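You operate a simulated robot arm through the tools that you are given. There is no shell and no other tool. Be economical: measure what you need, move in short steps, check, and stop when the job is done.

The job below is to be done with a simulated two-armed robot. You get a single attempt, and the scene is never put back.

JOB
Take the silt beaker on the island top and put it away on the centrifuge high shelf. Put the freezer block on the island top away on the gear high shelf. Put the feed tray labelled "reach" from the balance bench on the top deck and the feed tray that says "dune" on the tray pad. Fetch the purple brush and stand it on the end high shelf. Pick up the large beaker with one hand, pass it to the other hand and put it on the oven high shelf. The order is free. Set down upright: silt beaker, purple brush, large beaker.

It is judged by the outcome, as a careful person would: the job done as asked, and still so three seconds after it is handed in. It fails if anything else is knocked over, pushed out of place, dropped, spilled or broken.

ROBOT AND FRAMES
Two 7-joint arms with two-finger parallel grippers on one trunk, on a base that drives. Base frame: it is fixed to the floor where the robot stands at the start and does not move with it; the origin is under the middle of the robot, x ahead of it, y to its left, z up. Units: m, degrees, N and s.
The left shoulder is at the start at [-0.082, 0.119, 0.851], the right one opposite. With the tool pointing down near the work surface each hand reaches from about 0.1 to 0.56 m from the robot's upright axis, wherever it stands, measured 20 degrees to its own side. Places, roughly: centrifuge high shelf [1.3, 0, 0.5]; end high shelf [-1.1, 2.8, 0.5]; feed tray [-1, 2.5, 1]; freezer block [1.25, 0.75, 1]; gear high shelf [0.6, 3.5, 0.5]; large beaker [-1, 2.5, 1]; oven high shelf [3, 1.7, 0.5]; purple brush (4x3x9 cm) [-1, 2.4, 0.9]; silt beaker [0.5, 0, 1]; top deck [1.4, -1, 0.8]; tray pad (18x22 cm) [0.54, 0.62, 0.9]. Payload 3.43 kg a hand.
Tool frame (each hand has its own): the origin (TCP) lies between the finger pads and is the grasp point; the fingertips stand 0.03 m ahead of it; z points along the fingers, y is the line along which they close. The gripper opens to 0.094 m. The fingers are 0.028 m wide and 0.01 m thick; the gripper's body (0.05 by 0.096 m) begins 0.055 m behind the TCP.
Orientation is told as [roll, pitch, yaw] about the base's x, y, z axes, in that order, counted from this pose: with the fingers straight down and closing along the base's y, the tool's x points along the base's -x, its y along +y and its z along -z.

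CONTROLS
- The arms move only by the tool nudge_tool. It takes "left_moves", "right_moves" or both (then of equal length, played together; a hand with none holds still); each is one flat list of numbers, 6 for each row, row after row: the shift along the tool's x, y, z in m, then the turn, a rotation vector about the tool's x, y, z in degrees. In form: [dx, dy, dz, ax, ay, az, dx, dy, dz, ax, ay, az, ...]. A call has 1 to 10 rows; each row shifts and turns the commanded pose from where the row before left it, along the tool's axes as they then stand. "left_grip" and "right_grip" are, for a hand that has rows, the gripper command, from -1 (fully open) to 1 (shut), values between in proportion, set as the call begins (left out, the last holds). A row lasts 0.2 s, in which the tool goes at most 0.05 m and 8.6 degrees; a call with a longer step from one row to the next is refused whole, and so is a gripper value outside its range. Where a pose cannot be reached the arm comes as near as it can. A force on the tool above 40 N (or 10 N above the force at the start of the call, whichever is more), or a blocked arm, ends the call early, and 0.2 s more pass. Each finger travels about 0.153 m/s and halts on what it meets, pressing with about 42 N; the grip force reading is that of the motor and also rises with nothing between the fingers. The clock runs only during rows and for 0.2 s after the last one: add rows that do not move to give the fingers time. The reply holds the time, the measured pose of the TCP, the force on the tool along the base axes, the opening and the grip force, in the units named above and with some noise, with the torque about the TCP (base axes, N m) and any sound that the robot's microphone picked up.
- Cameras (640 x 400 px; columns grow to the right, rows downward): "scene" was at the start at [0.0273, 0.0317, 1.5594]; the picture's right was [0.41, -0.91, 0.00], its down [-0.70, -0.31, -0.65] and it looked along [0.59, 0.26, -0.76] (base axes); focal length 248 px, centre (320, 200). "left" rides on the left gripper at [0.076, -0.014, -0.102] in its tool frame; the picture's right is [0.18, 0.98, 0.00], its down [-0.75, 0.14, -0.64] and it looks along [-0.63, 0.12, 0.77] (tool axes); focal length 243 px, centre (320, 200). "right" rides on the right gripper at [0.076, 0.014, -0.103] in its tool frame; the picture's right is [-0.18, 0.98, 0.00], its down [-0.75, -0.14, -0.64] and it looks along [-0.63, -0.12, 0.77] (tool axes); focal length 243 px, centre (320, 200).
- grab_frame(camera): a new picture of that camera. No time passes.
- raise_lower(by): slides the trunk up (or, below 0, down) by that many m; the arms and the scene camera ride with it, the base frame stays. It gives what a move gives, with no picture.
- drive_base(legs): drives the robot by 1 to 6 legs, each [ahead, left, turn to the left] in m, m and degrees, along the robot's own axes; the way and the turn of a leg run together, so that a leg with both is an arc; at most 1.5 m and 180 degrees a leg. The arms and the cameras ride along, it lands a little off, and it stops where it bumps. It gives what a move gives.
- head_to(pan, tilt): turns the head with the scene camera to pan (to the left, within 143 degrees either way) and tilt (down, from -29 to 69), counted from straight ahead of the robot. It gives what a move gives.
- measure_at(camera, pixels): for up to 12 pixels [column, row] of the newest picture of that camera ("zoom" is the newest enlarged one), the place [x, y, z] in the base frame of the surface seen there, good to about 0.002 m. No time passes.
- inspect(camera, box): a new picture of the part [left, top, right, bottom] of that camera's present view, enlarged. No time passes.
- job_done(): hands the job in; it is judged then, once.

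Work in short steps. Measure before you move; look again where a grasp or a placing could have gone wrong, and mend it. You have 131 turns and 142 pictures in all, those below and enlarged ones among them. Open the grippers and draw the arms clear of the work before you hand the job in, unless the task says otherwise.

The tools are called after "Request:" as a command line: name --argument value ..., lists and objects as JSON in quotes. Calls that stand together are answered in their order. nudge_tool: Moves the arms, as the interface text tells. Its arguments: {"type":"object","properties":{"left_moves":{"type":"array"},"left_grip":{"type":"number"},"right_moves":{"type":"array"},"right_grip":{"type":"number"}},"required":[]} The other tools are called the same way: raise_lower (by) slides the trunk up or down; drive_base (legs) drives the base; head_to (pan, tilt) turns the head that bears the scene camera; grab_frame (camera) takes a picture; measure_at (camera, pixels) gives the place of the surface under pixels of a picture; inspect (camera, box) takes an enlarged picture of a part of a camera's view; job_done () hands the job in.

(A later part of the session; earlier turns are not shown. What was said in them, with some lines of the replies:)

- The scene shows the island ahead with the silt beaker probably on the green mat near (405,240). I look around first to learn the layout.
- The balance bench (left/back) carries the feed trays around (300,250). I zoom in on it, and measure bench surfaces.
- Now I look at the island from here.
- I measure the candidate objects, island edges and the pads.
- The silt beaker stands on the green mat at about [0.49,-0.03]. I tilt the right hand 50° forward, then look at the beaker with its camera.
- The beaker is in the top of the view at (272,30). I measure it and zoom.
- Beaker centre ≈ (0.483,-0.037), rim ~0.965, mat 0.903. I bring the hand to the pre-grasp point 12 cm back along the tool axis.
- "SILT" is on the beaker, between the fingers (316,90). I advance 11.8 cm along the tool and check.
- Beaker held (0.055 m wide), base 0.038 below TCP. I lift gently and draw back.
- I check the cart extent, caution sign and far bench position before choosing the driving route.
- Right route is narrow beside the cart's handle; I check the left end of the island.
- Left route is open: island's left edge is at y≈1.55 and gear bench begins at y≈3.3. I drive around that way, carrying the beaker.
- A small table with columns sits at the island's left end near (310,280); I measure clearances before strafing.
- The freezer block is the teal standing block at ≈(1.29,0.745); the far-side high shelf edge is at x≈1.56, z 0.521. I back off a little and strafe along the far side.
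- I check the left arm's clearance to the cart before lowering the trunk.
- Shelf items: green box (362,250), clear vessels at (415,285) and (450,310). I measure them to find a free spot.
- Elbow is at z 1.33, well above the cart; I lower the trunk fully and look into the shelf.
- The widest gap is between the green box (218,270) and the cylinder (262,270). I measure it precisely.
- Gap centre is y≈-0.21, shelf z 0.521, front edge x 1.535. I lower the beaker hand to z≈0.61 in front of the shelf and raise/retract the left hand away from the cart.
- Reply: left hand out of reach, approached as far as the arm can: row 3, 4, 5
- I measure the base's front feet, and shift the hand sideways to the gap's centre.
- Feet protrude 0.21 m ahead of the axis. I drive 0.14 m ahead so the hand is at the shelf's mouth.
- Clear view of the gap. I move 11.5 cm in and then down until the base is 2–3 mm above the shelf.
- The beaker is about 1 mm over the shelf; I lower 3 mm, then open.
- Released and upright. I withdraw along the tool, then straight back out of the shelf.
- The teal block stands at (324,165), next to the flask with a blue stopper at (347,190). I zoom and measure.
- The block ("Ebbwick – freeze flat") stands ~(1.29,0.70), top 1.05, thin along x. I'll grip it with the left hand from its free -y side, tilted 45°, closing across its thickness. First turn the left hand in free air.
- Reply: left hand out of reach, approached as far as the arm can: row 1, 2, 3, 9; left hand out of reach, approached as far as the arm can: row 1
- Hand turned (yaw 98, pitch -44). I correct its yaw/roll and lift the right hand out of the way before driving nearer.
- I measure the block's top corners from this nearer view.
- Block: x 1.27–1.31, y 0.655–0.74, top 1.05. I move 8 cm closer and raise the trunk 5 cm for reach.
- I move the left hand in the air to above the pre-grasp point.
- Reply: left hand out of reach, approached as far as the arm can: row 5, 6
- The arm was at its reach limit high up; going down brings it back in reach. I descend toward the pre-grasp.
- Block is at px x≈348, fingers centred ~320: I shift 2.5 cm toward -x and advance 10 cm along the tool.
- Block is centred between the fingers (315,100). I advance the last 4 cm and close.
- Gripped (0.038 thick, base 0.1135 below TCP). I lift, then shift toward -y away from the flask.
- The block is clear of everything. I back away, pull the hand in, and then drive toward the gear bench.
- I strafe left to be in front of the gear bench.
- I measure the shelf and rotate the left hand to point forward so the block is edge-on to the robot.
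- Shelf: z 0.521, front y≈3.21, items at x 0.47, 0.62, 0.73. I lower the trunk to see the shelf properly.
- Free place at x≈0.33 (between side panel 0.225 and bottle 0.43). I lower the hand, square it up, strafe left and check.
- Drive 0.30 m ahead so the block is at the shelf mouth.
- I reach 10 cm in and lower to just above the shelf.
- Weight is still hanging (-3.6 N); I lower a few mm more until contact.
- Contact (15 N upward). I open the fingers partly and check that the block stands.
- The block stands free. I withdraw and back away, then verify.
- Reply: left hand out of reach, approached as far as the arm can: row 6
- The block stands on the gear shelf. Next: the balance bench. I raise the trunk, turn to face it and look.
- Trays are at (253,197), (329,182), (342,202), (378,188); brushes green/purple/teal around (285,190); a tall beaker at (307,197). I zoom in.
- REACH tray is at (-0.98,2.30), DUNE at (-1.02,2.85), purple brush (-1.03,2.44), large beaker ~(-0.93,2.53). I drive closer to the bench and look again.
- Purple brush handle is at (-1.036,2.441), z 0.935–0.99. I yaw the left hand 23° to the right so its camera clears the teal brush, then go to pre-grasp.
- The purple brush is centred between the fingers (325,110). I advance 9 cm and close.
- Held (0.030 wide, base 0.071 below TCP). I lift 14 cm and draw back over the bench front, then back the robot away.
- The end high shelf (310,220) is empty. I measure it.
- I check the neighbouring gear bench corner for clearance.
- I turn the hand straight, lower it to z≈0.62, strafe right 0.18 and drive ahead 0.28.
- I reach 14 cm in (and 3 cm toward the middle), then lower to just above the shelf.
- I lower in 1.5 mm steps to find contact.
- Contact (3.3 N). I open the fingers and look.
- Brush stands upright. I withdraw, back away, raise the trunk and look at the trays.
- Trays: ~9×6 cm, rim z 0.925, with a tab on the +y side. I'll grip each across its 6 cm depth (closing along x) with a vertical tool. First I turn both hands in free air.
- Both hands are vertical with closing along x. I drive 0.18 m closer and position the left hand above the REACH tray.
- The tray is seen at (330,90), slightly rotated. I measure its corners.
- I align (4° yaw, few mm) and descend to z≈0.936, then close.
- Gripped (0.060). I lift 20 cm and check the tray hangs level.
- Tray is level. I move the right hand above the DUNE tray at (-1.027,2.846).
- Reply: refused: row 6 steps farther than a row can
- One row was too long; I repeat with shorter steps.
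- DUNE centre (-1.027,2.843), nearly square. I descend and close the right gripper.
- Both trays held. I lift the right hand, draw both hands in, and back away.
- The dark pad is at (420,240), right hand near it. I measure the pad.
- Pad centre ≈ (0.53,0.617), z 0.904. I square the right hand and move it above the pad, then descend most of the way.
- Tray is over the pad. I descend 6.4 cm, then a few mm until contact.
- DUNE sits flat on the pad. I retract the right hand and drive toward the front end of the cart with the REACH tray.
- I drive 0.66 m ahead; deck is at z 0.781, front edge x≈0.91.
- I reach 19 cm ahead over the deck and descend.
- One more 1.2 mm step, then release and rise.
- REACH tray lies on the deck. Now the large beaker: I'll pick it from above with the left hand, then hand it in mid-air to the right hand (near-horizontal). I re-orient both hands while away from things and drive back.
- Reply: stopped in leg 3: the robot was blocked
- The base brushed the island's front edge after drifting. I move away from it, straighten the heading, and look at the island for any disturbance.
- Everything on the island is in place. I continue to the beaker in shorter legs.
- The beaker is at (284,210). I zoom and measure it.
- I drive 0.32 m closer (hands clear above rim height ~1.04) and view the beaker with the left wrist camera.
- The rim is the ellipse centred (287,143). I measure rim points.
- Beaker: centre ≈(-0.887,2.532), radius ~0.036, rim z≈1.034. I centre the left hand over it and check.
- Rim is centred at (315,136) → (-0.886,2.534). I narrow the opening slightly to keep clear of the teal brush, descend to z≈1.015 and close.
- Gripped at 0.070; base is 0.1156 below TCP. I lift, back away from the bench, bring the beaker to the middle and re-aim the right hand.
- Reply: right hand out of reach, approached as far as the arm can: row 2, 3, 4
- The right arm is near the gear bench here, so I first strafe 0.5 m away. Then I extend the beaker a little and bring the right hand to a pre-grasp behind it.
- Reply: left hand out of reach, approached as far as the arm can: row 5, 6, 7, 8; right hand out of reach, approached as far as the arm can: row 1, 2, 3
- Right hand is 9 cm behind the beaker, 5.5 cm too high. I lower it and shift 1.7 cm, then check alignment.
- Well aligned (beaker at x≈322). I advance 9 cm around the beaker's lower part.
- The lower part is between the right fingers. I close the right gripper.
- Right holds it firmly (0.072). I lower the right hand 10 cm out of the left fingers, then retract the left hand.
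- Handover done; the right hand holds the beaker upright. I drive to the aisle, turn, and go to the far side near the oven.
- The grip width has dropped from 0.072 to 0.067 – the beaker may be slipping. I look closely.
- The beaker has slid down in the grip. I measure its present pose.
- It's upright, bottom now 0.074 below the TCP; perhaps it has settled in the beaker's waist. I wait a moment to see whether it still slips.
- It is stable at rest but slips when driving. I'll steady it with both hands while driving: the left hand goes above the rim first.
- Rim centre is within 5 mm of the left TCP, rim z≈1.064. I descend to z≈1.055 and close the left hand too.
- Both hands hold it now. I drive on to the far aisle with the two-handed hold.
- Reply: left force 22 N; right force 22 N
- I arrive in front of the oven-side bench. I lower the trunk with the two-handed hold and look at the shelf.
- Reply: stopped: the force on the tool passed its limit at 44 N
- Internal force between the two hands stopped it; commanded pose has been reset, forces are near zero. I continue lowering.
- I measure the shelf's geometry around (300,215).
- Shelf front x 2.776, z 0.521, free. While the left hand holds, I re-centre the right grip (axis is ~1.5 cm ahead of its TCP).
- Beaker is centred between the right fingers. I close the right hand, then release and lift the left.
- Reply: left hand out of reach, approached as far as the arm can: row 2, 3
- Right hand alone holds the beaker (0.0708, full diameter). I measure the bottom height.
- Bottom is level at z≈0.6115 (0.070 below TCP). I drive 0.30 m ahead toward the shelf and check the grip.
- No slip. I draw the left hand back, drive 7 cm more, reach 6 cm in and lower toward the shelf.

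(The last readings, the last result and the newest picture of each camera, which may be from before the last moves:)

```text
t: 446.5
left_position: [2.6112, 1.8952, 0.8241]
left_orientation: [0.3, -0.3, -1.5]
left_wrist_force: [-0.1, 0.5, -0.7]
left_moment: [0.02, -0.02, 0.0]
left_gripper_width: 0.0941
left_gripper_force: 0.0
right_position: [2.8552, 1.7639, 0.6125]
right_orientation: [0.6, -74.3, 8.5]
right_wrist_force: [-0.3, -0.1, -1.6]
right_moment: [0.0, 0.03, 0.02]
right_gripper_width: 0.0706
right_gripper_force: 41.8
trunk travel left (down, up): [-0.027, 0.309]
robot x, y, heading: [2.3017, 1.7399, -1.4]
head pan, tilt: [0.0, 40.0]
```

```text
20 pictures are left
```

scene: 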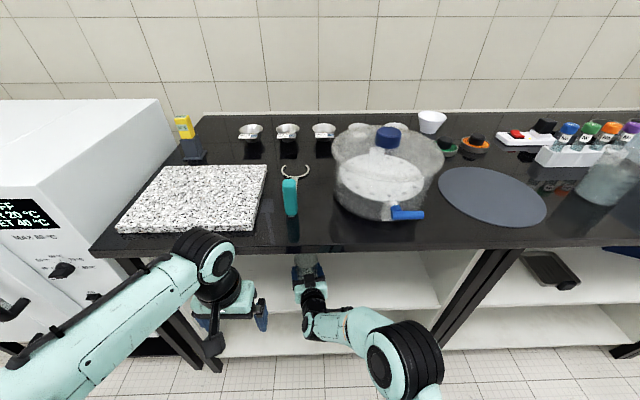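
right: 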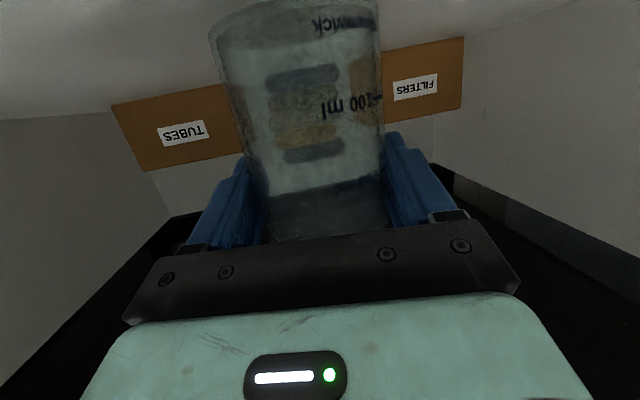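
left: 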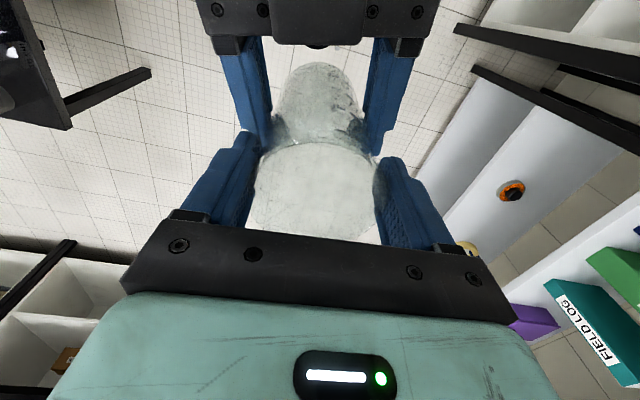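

2 cm to go. I lower 1.8 cm then feel for contact.

Request:
nudge_tool --right_moves '[0.0087, 0, 0.0024, 0, 0, 0, 0.0087, 0, 0.0024, 0, 0, 0]'

Request:
nudge_tool --right_moves '[0.0015, 0, 0.0004, 0, 0, 0]'

Request:
nudge_tool --right_moves '[0.001, 0, 0.0003, 0, 0, 0]'

```text
t: 447.1
left_position: [2.6109, 1.8942, 0.8242]
left_orientation: [0.3, -0.3, -1.5]
left_wrist_force: [-1.0, -0.7, -0.1]
left_moment: [-0.02, 0.01, -0.01]
left_gripper_width: 0.0938
left_gripper_force: 0.0
right_position: [2.856, 1.7643, 0.5953]
right_orientation: [0.6, -74.5, 8.5]
right_wrist_force: [-0.1, 0.2, -1.5]
right_moment: [-0.03, -0.03, -0.02]
right_gripper_width: 0.0703
right_gripper_force: 41.7
trunk travel left (down, up): [-0.027, 0.309]
robot x, y, heading: [2.301, 1.735, -1.6]
head pan, tilt: [0.0, 40.0]
```

```text
t: 447.5
left_position: [2.6115, 1.8947, 0.8248]
left_orientation: [0.3, -0.3, -1.4]
left_wrist_force: [0.3, -0.3, -0.1]
left_moment: [0.01, 0.0, 0.0]
left_gripper_width: 0.0943
left_gripper_force: 0.1
right_position: [2.8547, 1.7636, 0.5957]
right_orientation: [0.5, -74.6, 8.5]
right_wrist_force: [-1.2, 0.3, 3.5]
right_moment: [-0.09, -0.11, -0.02]
right_gripper_width: 0.0706
right_gripper_force: 42.2
trunk travel left (down, up): [-0.027, 0.309]
robot x, y, heading: [2.3008, 1.737, -1.6]
head pan, tilt: [0.0, 40.0]
```

```text
t: 447.9
left_position: [2.6112, 1.8948, 0.8253]
left_orientation: [0.3, -0.4, -1.3]
left_wrist_force: [0.2, 0.6, 0.1]
left_moment: [-0.01, -0.01, 0.0]
left_gripper_width: 0.0939
left_gripper_force: 0.1
right_position: [2.8564, 1.764, 0.5951]
right_orientation: [0.6, -74.7, 8.5]
right_wrist_force: [-3.5, -1.1, 9.1]
right_moment: [-0.16, -0.13, -0.02]
right_gripper_width: 0.0703
right_gripper_force: 42.2
trunk travel left (down, up): [-0.027, 0.309]
robot x, y, heading: [2.2965, 1.7365, -1.6]
head pan, tilt: [0.0, 40.0]
```

Contact under the beaker (9 N, tiny moment). I open the right gripper and look.

Request:
nudge_tool --right_moves '[0, 0, 0, 0, 0, 0, 0, 0, 0, 0, 0, 0]' --right_grip -1

Request:
grab_frame --camera "right"

Request:
inspect --camera "scene" --box '[240, 220, 380, 340]'

```text
t: 448.5
left_position: [2.6108, 1.8933, 0.8252]
left_orientation: [0.3, -0.3, -1.3]
left_wrist_force: [0.1, 0.6, 0.1]
left_moment: [0.04, 0.0, -0.01]
left_gripper_width: 0.094
left_gripper_force: 0.1
right_position: [2.8554, 1.7632, 0.5915]
right_orientation: [0.4, -74.4, 8.5]
right_wrist_force: [-0.2, -0.1, -0.1]
right_moment: [0.03, -0.01, 0.02]
right_gripper_width: 0.0942
right_gripper_force: 0.1
trunk travel left (down, up): [-0.027, 0.309]
robot x, y, heading: [2.3005, 1.7379, -1.7]
head pan, tilt: [0.0, 40.0]
```

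```text
19 pictures are left
```

right: 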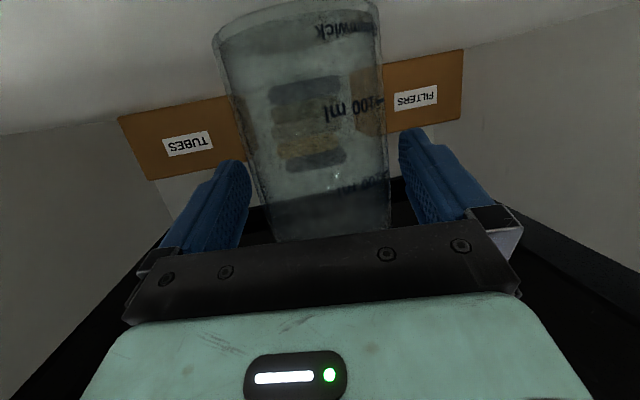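

```text
3.33 times, centred on (310, 280) of scene
```

zoom: 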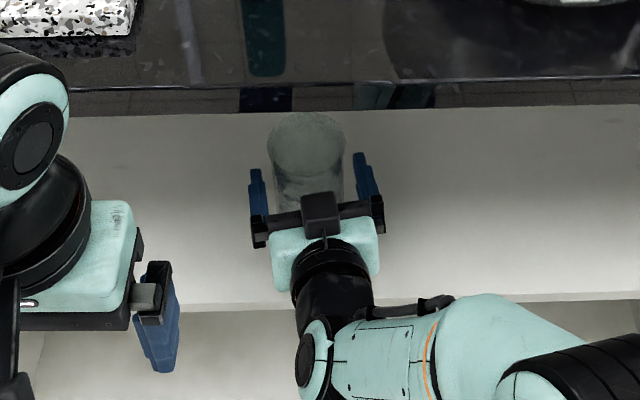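

The beaker stands. I withdraw straight back.

Request:
nudge_tool --right_moves '[0.0054, 0, -0.0193, 0, 0, 0, 0.0081, 0, -0.0289, 0, 0, 0, 0.0081, 0, -0.0289, 0, 0, 0, 0.0081, 0, -0.0289, 0, 0, 0, 0.0081, 0, -0.0289, 0, 0, 0]'

Request:
drive_base --legs '[[-0.25, 0, 0]]'

Request:
inspect --camera "scene" --box '[220, 130, 420, 280]'

```text
t: 449.7
left_position: [2.6104, 1.8939, 0.8243]
left_orientation: [0.3, -0.3, -1.4]
left_wrist_force: [-0.1, 0.4, -0.9]
left_moment: [-0.01, -0.01, 0.0]
left_gripper_width: 0.0941
left_gripper_force: 0.0
right_position: [2.7154, 1.741, 0.592]
right_orientation: [0.4, -74.3, 8.6]
right_wrist_force: [0.4, 0.6, -0.4]
right_moment: [0.01, -0.02, -0.05]
right_gripper_width: 0.0941
right_gripper_force: 0.0
trunk travel left (down, up): [-0.027, 0.309]
robot x, y, heading: [2.3023, 1.7354, -1.6]
head pan, tilt: [0.0, 40.0]
```

```text
t: 451.5
left_position: [2.3632, 1.901, 0.8248]
left_orientation: [0.2, -0.3, -1.4]
left_wrist_force: [-0.4, 0.0, -1.0]
left_moment: [0.01, 0.0, -0.01]
left_gripper_width: 0.0942
left_gripper_force: 0.0
right_position: [2.4689, 1.7503, 0.5916]
right_orientation: [0.3, -74.4, 8.6]
right_wrist_force: [-0.5, 0.5, 0.6]
right_moment: [-0.01, 0.02, 0.02]
right_gripper_width: 0.0939
right_gripper_force: 0.0
trunk travel left (down, up): [-0.027, 0.309]
robot x, y, heading: [2.0518, 1.7447, -1.6]
head pan, tilt: [0.0, 40.0]
```

```text
2.67 times, centred on (320, 205) of scene
```

zoom: 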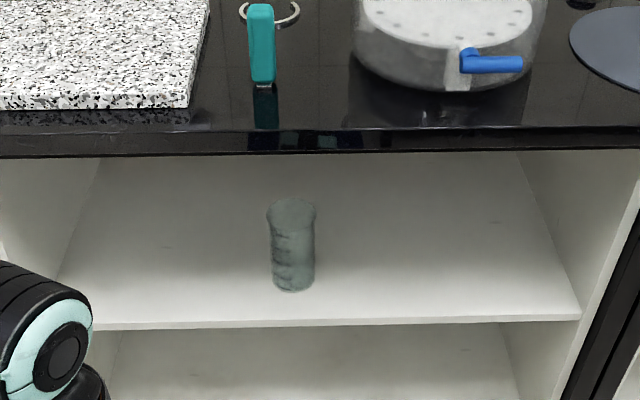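

The large beaker stands upright on the shelf. Last, I check the silt beaker on the centrifuge shelf from here.

Request:
head_to --pan -105 --tilt 18

Request:
inspect --camera "scene" --box '[200, 130, 440, 280]'

```text
t: 453.4
left_position: [2.3631, 1.9032, 0.8247]
left_orientation: [0.3, -0.3, -1.3]
left_wrist_force: [0.6, 0.4, 0.0]
left_moment: [0.02, -0.02, -0.01]
left_gripper_width: 0.0938
left_gripper_force: 0.1
right_position: [2.468, 1.7494, 0.5919]
right_orientation: [0.4, -74.4, 8.6]
right_wrist_force: [0.8, 0.7, -0.3]
right_moment: [-0.01, -0.04, 0.01]
right_gripper_width: 0.0941
right_gripper_force: 0.0
trunk travel left (down, up): [-0.027, 0.309]
robot x, y, heading: [2.053, 1.7453, -1.7]
head pan, tilt: [-105.0, 18.0]
```

```text
2.67 times, centred on (320, 205) of scene
```

zoom: 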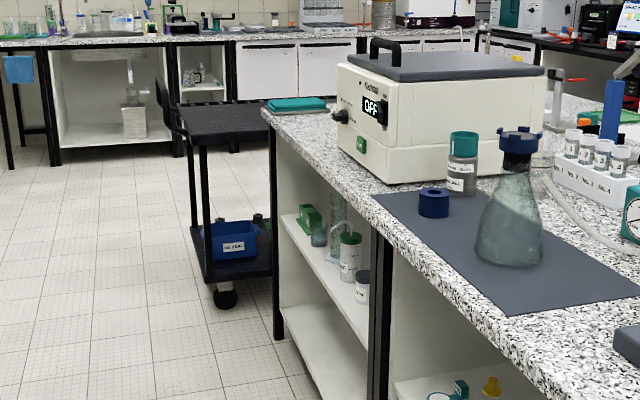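

The silt beaker stands upright next to the green box, both grippers are open and clear, and all six items are in place, so I hand the job in.

Request:
job_done

```text
The job is handed in.
```

I put all six items away as asked and handed the job in. The silt beaker, purple brush and large beaker are all standing upright.

Two things happened on the way:
- **Bump:** the base drifted and bumped the front of the island once. I looked over the island and its front shelf straight afterwards and nothing had moved.
- **Slip:** the large beaker, which was empty, slipped a little in the right hand after the hand-over. I held it with both hands for most of the drive and took a fresh grip before placing it.
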